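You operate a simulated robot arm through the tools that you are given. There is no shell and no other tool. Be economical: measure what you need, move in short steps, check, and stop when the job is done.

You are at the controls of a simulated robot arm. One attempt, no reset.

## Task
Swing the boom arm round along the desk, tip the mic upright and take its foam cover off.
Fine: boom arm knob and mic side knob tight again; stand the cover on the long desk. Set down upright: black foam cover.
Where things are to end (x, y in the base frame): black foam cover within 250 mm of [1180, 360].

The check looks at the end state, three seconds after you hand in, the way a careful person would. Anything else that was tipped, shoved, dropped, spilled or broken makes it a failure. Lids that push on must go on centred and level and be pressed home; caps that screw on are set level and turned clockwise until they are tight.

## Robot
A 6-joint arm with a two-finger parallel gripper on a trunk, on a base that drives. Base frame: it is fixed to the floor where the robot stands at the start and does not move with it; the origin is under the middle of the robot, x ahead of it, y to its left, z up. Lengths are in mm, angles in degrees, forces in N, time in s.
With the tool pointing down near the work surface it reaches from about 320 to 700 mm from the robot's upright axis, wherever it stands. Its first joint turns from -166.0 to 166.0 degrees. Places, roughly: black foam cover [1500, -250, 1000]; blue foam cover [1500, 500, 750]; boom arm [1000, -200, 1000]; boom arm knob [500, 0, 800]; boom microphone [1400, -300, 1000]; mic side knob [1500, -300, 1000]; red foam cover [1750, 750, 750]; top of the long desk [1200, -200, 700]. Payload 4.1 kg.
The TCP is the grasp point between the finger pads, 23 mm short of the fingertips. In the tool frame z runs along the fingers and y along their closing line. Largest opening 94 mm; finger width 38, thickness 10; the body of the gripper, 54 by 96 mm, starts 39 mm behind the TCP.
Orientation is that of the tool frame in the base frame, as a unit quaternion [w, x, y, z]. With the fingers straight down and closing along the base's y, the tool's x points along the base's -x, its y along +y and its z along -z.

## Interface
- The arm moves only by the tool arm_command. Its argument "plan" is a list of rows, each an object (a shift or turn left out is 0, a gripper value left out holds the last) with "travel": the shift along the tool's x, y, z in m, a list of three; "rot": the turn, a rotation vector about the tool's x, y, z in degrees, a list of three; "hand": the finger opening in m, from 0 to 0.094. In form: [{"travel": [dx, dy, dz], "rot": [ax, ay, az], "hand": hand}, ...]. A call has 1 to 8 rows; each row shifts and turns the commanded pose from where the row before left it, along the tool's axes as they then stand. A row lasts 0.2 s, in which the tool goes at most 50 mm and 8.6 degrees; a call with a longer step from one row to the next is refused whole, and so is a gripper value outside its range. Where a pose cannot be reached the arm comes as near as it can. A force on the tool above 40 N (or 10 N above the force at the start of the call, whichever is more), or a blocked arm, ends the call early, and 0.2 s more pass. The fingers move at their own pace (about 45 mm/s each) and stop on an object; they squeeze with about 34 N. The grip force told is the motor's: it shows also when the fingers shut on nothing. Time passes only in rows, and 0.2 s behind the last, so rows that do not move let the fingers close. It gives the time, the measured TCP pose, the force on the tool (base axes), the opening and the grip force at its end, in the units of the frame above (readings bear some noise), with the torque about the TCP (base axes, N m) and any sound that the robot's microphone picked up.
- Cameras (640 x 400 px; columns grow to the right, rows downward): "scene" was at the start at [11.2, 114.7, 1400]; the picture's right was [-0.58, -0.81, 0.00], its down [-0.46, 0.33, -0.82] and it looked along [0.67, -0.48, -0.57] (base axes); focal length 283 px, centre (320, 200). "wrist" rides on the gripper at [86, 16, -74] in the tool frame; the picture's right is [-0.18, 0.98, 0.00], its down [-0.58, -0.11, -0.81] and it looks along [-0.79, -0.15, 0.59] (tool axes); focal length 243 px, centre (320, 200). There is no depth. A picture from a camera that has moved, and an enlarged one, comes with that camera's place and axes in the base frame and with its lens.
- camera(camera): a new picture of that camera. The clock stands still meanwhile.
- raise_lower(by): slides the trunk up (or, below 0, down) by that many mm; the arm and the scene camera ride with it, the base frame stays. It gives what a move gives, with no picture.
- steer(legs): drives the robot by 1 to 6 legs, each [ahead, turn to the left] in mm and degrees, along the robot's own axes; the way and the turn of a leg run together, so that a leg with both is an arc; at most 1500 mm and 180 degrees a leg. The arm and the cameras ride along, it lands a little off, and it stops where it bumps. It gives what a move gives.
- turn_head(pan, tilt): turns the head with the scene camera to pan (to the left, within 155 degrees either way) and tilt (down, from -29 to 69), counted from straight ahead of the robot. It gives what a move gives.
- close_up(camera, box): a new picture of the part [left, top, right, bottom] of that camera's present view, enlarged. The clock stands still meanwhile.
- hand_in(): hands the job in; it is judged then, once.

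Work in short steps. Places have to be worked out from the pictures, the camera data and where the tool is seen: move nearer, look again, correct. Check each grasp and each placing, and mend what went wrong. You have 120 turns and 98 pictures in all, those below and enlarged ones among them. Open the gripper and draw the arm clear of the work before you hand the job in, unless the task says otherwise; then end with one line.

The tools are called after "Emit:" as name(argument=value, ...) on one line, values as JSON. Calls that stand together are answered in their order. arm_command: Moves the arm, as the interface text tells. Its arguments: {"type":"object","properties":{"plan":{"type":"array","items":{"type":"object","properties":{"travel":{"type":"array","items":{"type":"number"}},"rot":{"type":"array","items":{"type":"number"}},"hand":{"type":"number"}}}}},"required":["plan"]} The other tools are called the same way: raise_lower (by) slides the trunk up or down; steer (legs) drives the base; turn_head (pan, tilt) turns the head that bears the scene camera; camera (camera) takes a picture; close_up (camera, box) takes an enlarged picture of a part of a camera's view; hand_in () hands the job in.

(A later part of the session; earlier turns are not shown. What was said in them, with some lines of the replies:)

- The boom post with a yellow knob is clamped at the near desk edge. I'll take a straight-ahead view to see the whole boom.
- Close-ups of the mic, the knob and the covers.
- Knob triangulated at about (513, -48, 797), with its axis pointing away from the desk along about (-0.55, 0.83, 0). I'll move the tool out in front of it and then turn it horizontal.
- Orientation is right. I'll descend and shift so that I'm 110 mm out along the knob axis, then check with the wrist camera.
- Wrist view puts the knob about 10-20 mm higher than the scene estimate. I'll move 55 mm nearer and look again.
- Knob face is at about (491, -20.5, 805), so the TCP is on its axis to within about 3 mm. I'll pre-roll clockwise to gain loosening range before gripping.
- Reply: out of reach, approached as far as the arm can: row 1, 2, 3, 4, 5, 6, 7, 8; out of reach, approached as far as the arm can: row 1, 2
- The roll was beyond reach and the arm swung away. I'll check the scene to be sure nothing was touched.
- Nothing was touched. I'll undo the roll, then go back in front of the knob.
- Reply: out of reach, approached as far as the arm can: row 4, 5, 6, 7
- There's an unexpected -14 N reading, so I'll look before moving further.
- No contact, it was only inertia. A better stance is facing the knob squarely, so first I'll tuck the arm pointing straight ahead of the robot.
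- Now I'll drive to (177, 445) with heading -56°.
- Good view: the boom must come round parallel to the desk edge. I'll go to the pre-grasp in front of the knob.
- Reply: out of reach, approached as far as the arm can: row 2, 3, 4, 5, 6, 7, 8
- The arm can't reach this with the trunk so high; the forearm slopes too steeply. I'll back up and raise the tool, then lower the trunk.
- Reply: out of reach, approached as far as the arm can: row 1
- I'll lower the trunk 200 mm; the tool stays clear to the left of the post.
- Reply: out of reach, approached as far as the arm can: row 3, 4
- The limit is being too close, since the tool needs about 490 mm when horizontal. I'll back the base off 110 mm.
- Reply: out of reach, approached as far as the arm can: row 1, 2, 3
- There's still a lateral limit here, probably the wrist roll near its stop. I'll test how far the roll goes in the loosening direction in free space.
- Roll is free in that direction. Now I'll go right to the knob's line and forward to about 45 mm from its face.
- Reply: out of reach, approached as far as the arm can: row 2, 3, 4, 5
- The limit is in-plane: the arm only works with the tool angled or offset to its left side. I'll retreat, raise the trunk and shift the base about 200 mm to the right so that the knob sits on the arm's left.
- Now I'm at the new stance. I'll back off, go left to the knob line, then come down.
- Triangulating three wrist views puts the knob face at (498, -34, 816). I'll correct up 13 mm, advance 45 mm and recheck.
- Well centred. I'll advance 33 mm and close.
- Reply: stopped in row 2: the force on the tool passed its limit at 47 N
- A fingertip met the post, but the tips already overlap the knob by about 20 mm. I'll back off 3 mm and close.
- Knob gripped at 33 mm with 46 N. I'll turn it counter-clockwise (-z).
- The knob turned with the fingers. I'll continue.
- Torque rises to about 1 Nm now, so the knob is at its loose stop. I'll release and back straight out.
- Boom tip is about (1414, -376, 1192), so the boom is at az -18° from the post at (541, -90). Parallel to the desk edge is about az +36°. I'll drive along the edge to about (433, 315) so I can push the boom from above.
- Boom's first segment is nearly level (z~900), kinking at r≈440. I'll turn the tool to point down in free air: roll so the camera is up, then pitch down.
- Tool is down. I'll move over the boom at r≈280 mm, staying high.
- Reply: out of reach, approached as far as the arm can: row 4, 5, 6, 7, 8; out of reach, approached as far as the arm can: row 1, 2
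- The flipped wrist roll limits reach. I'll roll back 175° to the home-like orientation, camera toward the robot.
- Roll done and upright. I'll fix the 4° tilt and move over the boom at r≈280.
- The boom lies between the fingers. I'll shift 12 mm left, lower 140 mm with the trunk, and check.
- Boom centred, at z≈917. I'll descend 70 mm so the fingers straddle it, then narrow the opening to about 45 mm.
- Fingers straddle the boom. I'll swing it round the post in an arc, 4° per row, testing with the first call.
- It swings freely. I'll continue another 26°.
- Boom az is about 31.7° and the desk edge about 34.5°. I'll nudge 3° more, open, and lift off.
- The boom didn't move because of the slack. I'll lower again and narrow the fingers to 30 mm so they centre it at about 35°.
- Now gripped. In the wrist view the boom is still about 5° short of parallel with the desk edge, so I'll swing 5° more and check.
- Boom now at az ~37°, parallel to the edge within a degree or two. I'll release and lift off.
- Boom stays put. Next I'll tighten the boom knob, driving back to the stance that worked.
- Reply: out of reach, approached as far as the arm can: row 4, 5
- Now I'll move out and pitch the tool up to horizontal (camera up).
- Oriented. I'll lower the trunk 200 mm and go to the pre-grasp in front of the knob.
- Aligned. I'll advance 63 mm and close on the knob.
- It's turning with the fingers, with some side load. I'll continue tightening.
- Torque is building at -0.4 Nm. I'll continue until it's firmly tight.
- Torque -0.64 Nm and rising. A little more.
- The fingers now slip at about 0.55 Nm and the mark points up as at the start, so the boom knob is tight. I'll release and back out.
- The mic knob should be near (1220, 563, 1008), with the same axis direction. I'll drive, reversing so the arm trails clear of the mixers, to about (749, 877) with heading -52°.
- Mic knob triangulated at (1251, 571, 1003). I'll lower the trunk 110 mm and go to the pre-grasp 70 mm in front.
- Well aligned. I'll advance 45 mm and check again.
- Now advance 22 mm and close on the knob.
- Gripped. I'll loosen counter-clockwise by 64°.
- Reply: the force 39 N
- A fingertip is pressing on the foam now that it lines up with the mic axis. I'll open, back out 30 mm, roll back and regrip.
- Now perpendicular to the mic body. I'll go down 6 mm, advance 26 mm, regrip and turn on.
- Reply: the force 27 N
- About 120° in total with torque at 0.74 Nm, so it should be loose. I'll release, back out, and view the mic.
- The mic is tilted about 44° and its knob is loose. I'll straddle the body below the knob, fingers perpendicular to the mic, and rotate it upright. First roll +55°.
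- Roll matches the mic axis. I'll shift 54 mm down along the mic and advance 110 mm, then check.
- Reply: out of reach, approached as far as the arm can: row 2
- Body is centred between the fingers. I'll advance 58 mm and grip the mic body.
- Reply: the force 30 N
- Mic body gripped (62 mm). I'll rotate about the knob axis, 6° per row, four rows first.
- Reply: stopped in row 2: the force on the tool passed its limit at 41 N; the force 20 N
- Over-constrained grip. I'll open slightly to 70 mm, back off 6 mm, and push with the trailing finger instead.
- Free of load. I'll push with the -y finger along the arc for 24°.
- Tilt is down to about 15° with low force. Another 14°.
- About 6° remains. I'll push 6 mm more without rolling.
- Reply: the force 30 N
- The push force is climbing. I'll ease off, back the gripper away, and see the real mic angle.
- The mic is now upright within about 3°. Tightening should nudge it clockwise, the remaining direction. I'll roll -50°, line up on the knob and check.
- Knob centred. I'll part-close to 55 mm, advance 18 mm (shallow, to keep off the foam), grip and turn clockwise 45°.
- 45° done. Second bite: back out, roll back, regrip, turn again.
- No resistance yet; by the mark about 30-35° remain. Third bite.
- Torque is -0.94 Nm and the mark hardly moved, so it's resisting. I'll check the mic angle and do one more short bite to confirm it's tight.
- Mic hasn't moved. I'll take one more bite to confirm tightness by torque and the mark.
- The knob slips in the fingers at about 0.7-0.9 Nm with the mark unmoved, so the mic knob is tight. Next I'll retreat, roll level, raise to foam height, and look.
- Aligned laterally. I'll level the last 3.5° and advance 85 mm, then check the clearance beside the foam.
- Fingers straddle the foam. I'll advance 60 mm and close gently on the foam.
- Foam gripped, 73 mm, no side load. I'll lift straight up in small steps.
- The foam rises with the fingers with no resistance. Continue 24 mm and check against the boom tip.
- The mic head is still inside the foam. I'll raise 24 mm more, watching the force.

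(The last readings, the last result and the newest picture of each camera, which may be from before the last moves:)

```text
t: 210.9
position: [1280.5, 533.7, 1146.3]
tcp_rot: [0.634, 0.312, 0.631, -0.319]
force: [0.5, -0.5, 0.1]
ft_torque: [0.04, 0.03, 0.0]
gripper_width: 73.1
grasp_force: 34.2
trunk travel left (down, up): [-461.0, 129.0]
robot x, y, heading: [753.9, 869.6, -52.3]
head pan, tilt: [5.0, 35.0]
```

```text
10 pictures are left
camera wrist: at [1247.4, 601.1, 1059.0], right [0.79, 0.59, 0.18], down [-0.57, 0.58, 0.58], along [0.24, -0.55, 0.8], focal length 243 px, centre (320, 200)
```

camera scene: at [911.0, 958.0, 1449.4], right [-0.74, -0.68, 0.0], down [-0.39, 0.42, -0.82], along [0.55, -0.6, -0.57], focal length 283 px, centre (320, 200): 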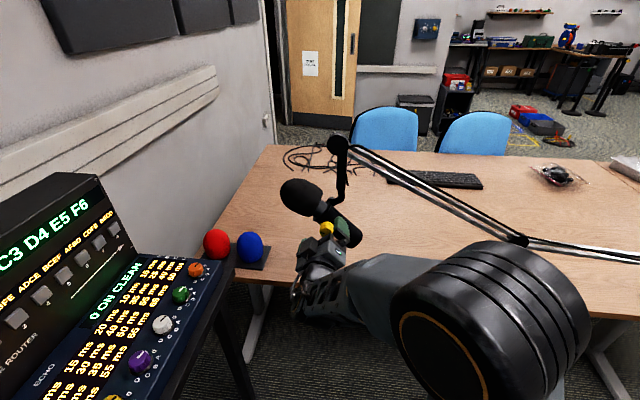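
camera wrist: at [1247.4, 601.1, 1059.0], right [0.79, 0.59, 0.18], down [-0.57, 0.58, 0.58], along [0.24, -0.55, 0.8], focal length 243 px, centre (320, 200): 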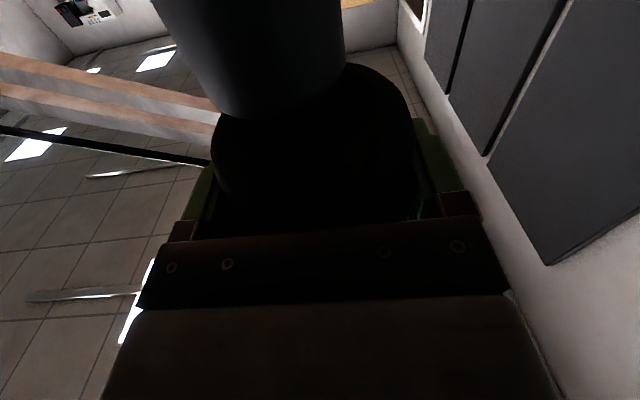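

Still no force. Another 16 mm up.

Emit:
arm_command(plan=[{"travel": [-0.008, 0, 0]}, {"travel": [-0.008, 0, 0]}, {}])

Emit:
close_up(camera="scene", box=[260, 80, 400, 220])

Emit:
camera(camera="wrist")

```text
t: 211.7
position: [1280.2, 532.7, 1162.8]
tcp_rot: [0.635, 0.312, 0.632, -0.318]
force: [0.4, -0.5, 0.1]
ft_torque: [0.03, -0.03, 0.0]
gripper_width: 72.8
grasp_force: 33.9
trunk travel left (down, up): [-461.0, 129.0]
robot x, y, heading: [755.3, 872.9, -52.5]
head pan, tilt: [5.0, 35.0]
```

```text
2.86 times, centred on (330, 150) of scene
camera zoom: at [911.0, 957.2, 1510.4], right [-0.74, -0.67, 0.0], down [-0.39, 0.42, -0.82], along [0.55, -0.6, -0.57], focal length 809 px, centre (291, 343)
```

zoom: 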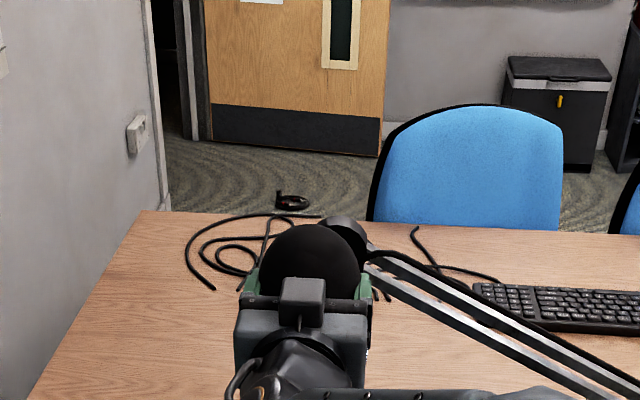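

```text
8 pictures are left
camera wrist: at [1247.0, 601.0, 1075.5], right [0.79, 0.59, 0.18], down [-0.57, 0.58, 0.58], along [0.24, -0.55, 0.8], focal length 243 px, centre (320, 200)
```

wrist: 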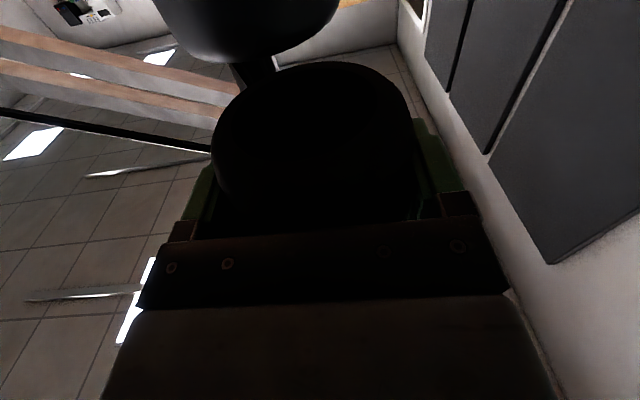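

The cover is free; the wrist view shows the bare mic head. I'll go up 8 mm, pull back clear, then shift the base 180 mm along the desk away from the mic.

Emit:
arm_command(plan=[{"travel": [-0.008, 0, 0]}, {"travel": [0, 0, -0.015]}, {"travel": [0, 0, -0.025]}, {"travel": [0, 0, -0.03]}, {"travel": [0, 0, -0.03]}, {"travel": [0, 0, -0.02]}, {}])

Emit:
steer(legs=[[0, -93.5], [180, 0], [0, 93.5]])

Emit:
camera(camera="scene")

```text
t: 213.3
position: [1206.9, 629.4, 1170.0]
tcp_rot: [0.634, 0.313, 0.631, -0.32]
force: [0.7, -1.3, -0.2]
ft_torque: [-0.01, 0.02, 0.01]
gripper_width: 72.5
grasp_force: 34.2
trunk travel left (down, up): [-461.0, 129.0]
robot x, y, heading: [757.2, 876.0, -52.6]
head pan, tilt: [5.0, 35.0]
```

```text
t: 222.8
position: [1053.9, 528.9, 1169.2]
tcp_rot: [0.633, 0.315, 0.63, -0.322]
force: [0.7, 0.3, 0.1]
ft_torque: [-0.03, 0.0, 0.0]
gripper_width: 72.2
grasp_force: 34.4
trunk travel left (down, up): [-461.0, 129.0]
robot x, y, heading: [602.9, 776.2, -53.0]
head pan, tilt: [5.0, 35.0]
```

```text
7 pictures are left
camera scene: at [761.4, 859.3, 1510.4], right [-0.74, -0.67, 0.0], down [-0.38, 0.43, -0.82], along [0.55, -0.61, -0.57], focal length 283 px, centre (320, 200)
```

scene: 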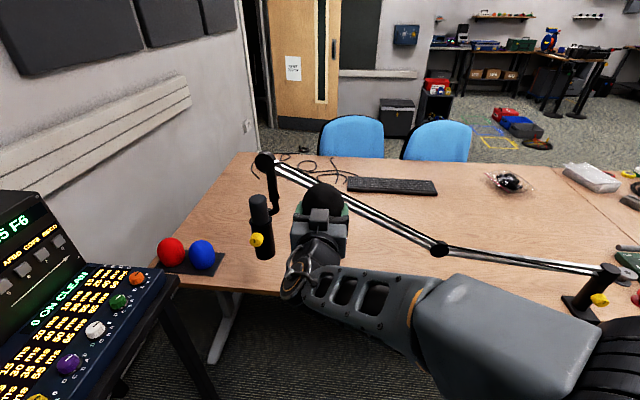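

All good: bare mic upright, boom along the desk, cover held. I'll lower the trunk 390 mm outside the desk edge, then drive in 110 mm.

Emit:
raise_lower(by=-390)

Emit:
steer(legs=[[110, 0]])

Emit:
camera(camera="scene")

```text
t: 226.6
position: [1053.9, 528.9, 779.1]
tcp_rot: [0.634, 0.314, 0.63, -0.321]
force: [-0.3, 0.4, -0.1]
ft_torque: [-0.01, 0.03, -0.02]
gripper_width: 71.8
grasp_force: 34.1
trunk travel left (down, up): [-71.0, 519.0]
robot x, y, heading: [604.6, 776.2, -52.9]
head pan, tilt: [5.0, 35.0]
```

```text
t: 227.7
position: [1119.2, 442.7, 779.9]
tcp_rot: [0.633, 0.314, 0.63, -0.321]
force: [-0.2, 0.6, 0.6]
ft_torque: [0.03, -0.03, 0.0]
gripper_width: 71.7
grasp_force: 34.0
trunk travel left (down, up): [-71.0, 519.0]
robot x, y, heading: [674.0, 689.3, -52.8]
head pan, tilt: [5.0, 35.0]
```

```text
6 pictures are left
camera scene: at [827.0, 772.5, 1120.4], right [-0.74, -0.67, 0.0], down [-0.38, 0.43, -0.82], along [0.55, -0.61, -0.57], focal length 283 px, centre (320, 200)
```

scene: 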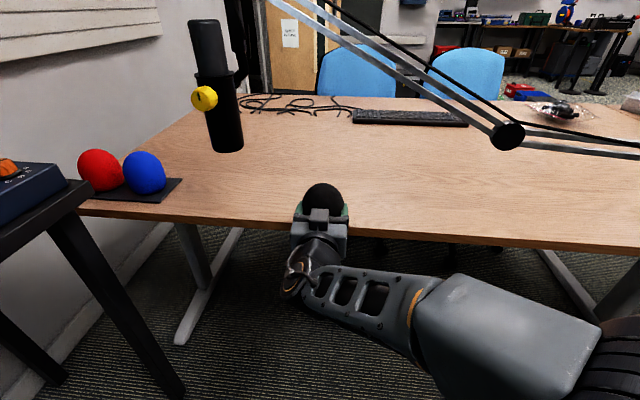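

Desk edge is at normal ≈377 and the TCP at 317. I'll advance 92 mm so the cover is about 45 mm inside the edge and the wrist camera stays off it.

Emit:
arm_command(plan=[{"travel": [0, 0, 0.025]}, {"travel": [0, 0, 0.025]}, {"travel": [0, 0, 0.022]}, {"travel": [0, 0, 0.02]}, {}])

Emit:
camera(camera="wrist")

```text
t: 228.9
position: [1175.0, 368.3, 779.3]
tcp_rot: [0.634, 0.314, 0.63, -0.32]
force: [-0.1, -0.4, 0.1]
ft_torque: [-0.01, 0.02, 0.0]
gripper_width: 71.4
grasp_force: 33.5
trunk travel left (down, up): [-71.0, 519.0]
robot x, y, heading: [672.8, 689.7, -52.7]
head pan, tilt: [5.0, 35.0]
```

```text
5 pictures are left
camera wrist: at [1143.1, 435.9, 693.3], right [0.79, 0.59, 0.18], down [-0.57, 0.59, 0.58], along [0.23, -0.56, 0.8], focal length 243 px, centre (320, 200)
```

wrist: 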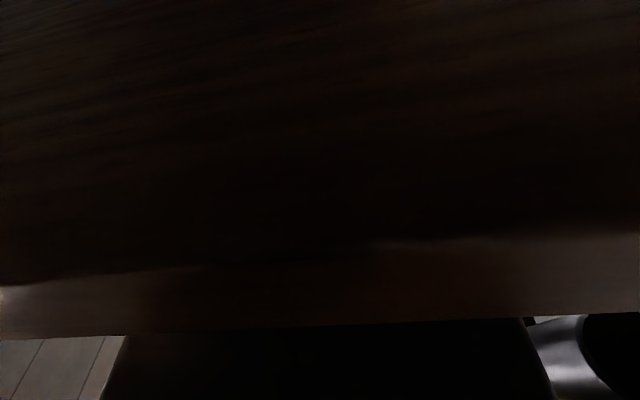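

The wrist view shows the desk's underside just above the camera, so the desk top is more like 740 and the edge at ≈345. I'll back out 30 mm for clearance, then lower in 3 mm steps until contact.

Emit:
arm_command(plan=[{"travel": [0, 0, -0.015]}, {"travel": [0, 0, -0.015]}, {}])

Emit:
arm_command(plan=[{"travel": [0.003, 0, 0]}, {}])

Emit:
arm_command(plan=[{"travel": [0.003, 0, 0]}, {}])

Emit:
close_up(camera="scene", box=[240, 140, 400, 260])

```text
t: 229.7
position: [1156.5, 391.7, 780.2]
tcp_rot: [0.633, 0.315, 0.63, -0.321]
force: [-0.1, -0.4, -0.1]
ft_torque: [-0.04, 0.0, -0.03]
gripper_width: 71.1
grasp_force: 33.9
trunk travel left (down, up): [-71.0, 519.0]
robot x, y, heading: [675.1, 688.4, -52.8]
head pan, tilt: [5.0, 35.0]
```

```text
t: 230.3
position: [1155.4, 392.8, 776.2]
tcp_rot: [0.634, 0.314, 0.63, -0.321]
force: [-1.3, 0.2, -0.4]
ft_torque: [0.0, 0.02, 0.0]
gripper_width: 71.3
grasp_force: 33.7
trunk travel left (down, up): [-71.0, 519.0]
robot x, y, heading: [671.2, 690.5, -53.0]
head pan, tilt: [5.0, 35.0]
```

```text
t: 230.9
position: [1157.7, 391.9, 775.5]
tcp_rot: [0.633, 0.314, 0.63, -0.321]
force: [-0.3, 0.0, -0.6]
ft_torque: [0.02, 0.0, 0.0]
gripper_width: 71.1
grasp_force: 33.3
trunk travel left (down, up): [-71.0, 519.0]
robot x, y, heading: [670.5, 688.3, -53.0]
head pan, tilt: [5.0, 35.0]
```

```text
3.33 times, centred on (320, 200) of scene
camera zoom: at [827.0, 772.5, 1120.4], right [-0.74, -0.67, 0.0], down [-0.38, 0.43, -0.82], along [0.55, -0.61, -0.57], focal length 944 px, centre (320, 200)
```

zoom: 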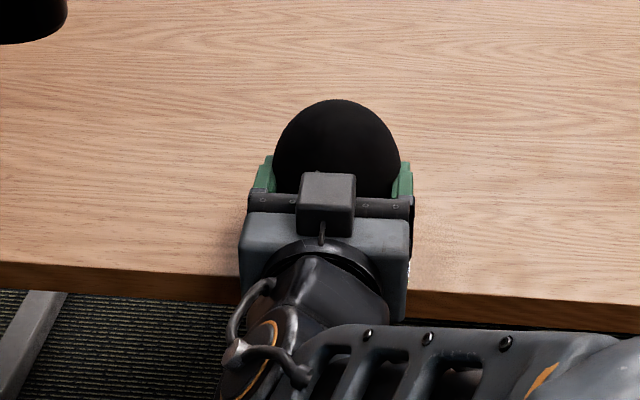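

No contact yet. I'll keep lowering in 3 mm steps.

Emit:
arm_command(plan=[{"travel": [0.003, 0, 0]}, {}])

Emit:
arm_command(plan=[{"travel": [0.003, 0, 0]}, {}])

Emit:
arm_command(plan=[{"travel": [0.003, 0, 0]}, {}])

```text
t: 231.5
position: [1157.4, 392.3, 769.8]
tcp_rot: [0.633, 0.315, 0.63, -0.321]
force: [-0.8, -0.2, -0.6]
ft_torque: [-0.01, 0.0, 0.0]
gripper_width: 71.2
grasp_force: 34.2
trunk travel left (down, up): [-71.0, 519.0]
robot x, y, heading: [670.3, 687.8, -53.3]
head pan, tilt: [5.0, 35.0]
```

```text
t: 232.1
position: [1158.1, 391.6, 767.7]
tcp_rot: [0.633, 0.314, 0.63, -0.321]
force: [0.6, 0.3, 0.5]
ft_torque: [0.0, -0.02, 0.01]
gripper_width: 71.1
grasp_force: 34.5
trunk travel left (down, up): [-71.0, 519.0]
robot x, y, heading: [672.1, 691.7, -53.2]
head pan, tilt: [5.0, 35.0]
```

```text
t: 232.7
position: [1155.7, 392.0, 768.5]
tcp_rot: [0.635, 0.314, 0.629, -0.321]
force: [0.5, -2.0, 10.9]
ft_torque: [0.23, -0.02, -0.04]
gripper_width: 71.1
grasp_force: 34.0
trunk travel left (down, up): [-71.0, 519.0]
robot x, y, heading: [674.3, 691.7, -52.6]
head pan, tilt: [5.0, 35.0]
```

Contact: 11 N up, acting near the cover's rear rim, so it's seated with only a tiny tilt. I'll relieve 1 mm, open slowly, and back straight out.

Emit:
arm_command(plan=[{"travel": [-0.001, 0, 0]}, {"hand": 0.074}, {"hand": 0.078}, {"hand": 0.084}, {"hand": 0.094}, {"hand": 0.094}, {}])

Emit:
close_up(camera="scene", box=[240, 140, 400, 260])

```text
t: 234.3
position: [1155.6, 392.9, 766.4]
tcp_rot: [0.634, 0.314, 0.63, -0.321]
force: [-0.5, 0.2, -0.2]
ft_torque: [-0.04, 0.02, 0.02]
gripper_width: 94.0
grasp_force: 0.1
trunk travel left (down, up): [-71.0, 519.0]
robot x, y, heading: [671.2, 690.5, -52.9]
head pan, tilt: [5.0, 35.0]
```

```text
3.33 times, centred on (320, 200) of scene
camera zoom: at [827.0, 772.5, 1120.4], right [-0.74, -0.67, 0.0], down [-0.38, 0.43, -0.82], along [0.55, -0.61, -0.57], focal length 944 px, centre (320, 200)
```

zoom: 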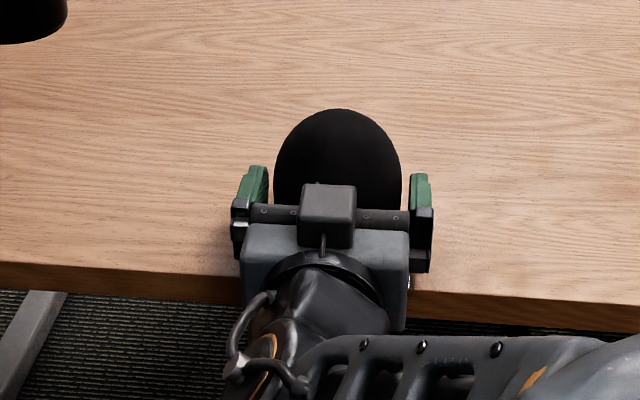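

The cover stands free with clearance on both sides. I'll back straight out.

Emit:
arm_command(plan=[{"travel": [0, 0, -0.015]}, {"travel": [0, 0, -0.02]}, {"travel": [0, 0, -0.03]}, {"travel": [0, 0, -0.03]}, {"travel": [0, 0, -0.03]}, {}])

Emit:
steer(legs=[[-200, 0]])

Emit:
camera(camera="scene")

```text
t: 235.7
position: [1081.6, 492.9, 764.7]
tcp_rot: [0.634, 0.314, 0.63, -0.321]
force: [-0.5, -1.4, 0.7]
ft_torque: [0.04, -0.01, -0.03]
gripper_width: 94.2
grasp_force: 0.1
trunk travel left (down, up): [-71.0, 519.0]
robot x, y, heading: [670.7, 692.6, -52.7]
head pan, tilt: [5.0, 35.0]
```

```text
t: 237.3
position: [960.8, 652.5, 764.2]
tcp_rot: [0.633, 0.315, 0.629, -0.322]
force: [-0.7, -0.2, 0.4]
ft_torque: [-0.01, -0.01, 0.0]
gripper_width: 94.1
grasp_force: 0.0
trunk travel left (down, up): [-71.0, 519.0]
robot x, y, heading: [549.5, 849.5, -53.2]
head pan, tilt: [5.0, 35.0]
```

```text
2 pictures are left
camera scene: at [706.4, 932.1, 1120.4], right [-0.74, -0.67, 0.0], down [-0.38, 0.43, -0.82], along [0.55, -0.61, -0.57], focal length 283 px, centre (320, 200)
```

scene: 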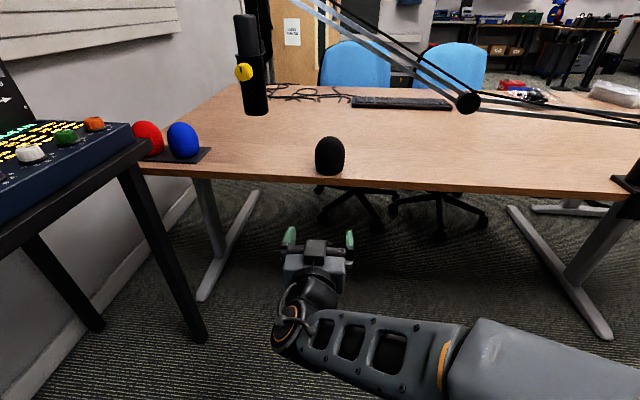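

The cover stands upright on the desk near (1165, 380), the mic is upright and bare, both knobs are tight, and the arm is clear with the gripper open. Handing in.

Emit:
hand_in()

```text
The job is handed in.
```

The job is handed in: the boom is swung parallel to the desk edge and the mic is upright. Both knobs were turned clockwise until they slipped in the grip, and the black foam cover stands upright on the long desk near (1165, 380).
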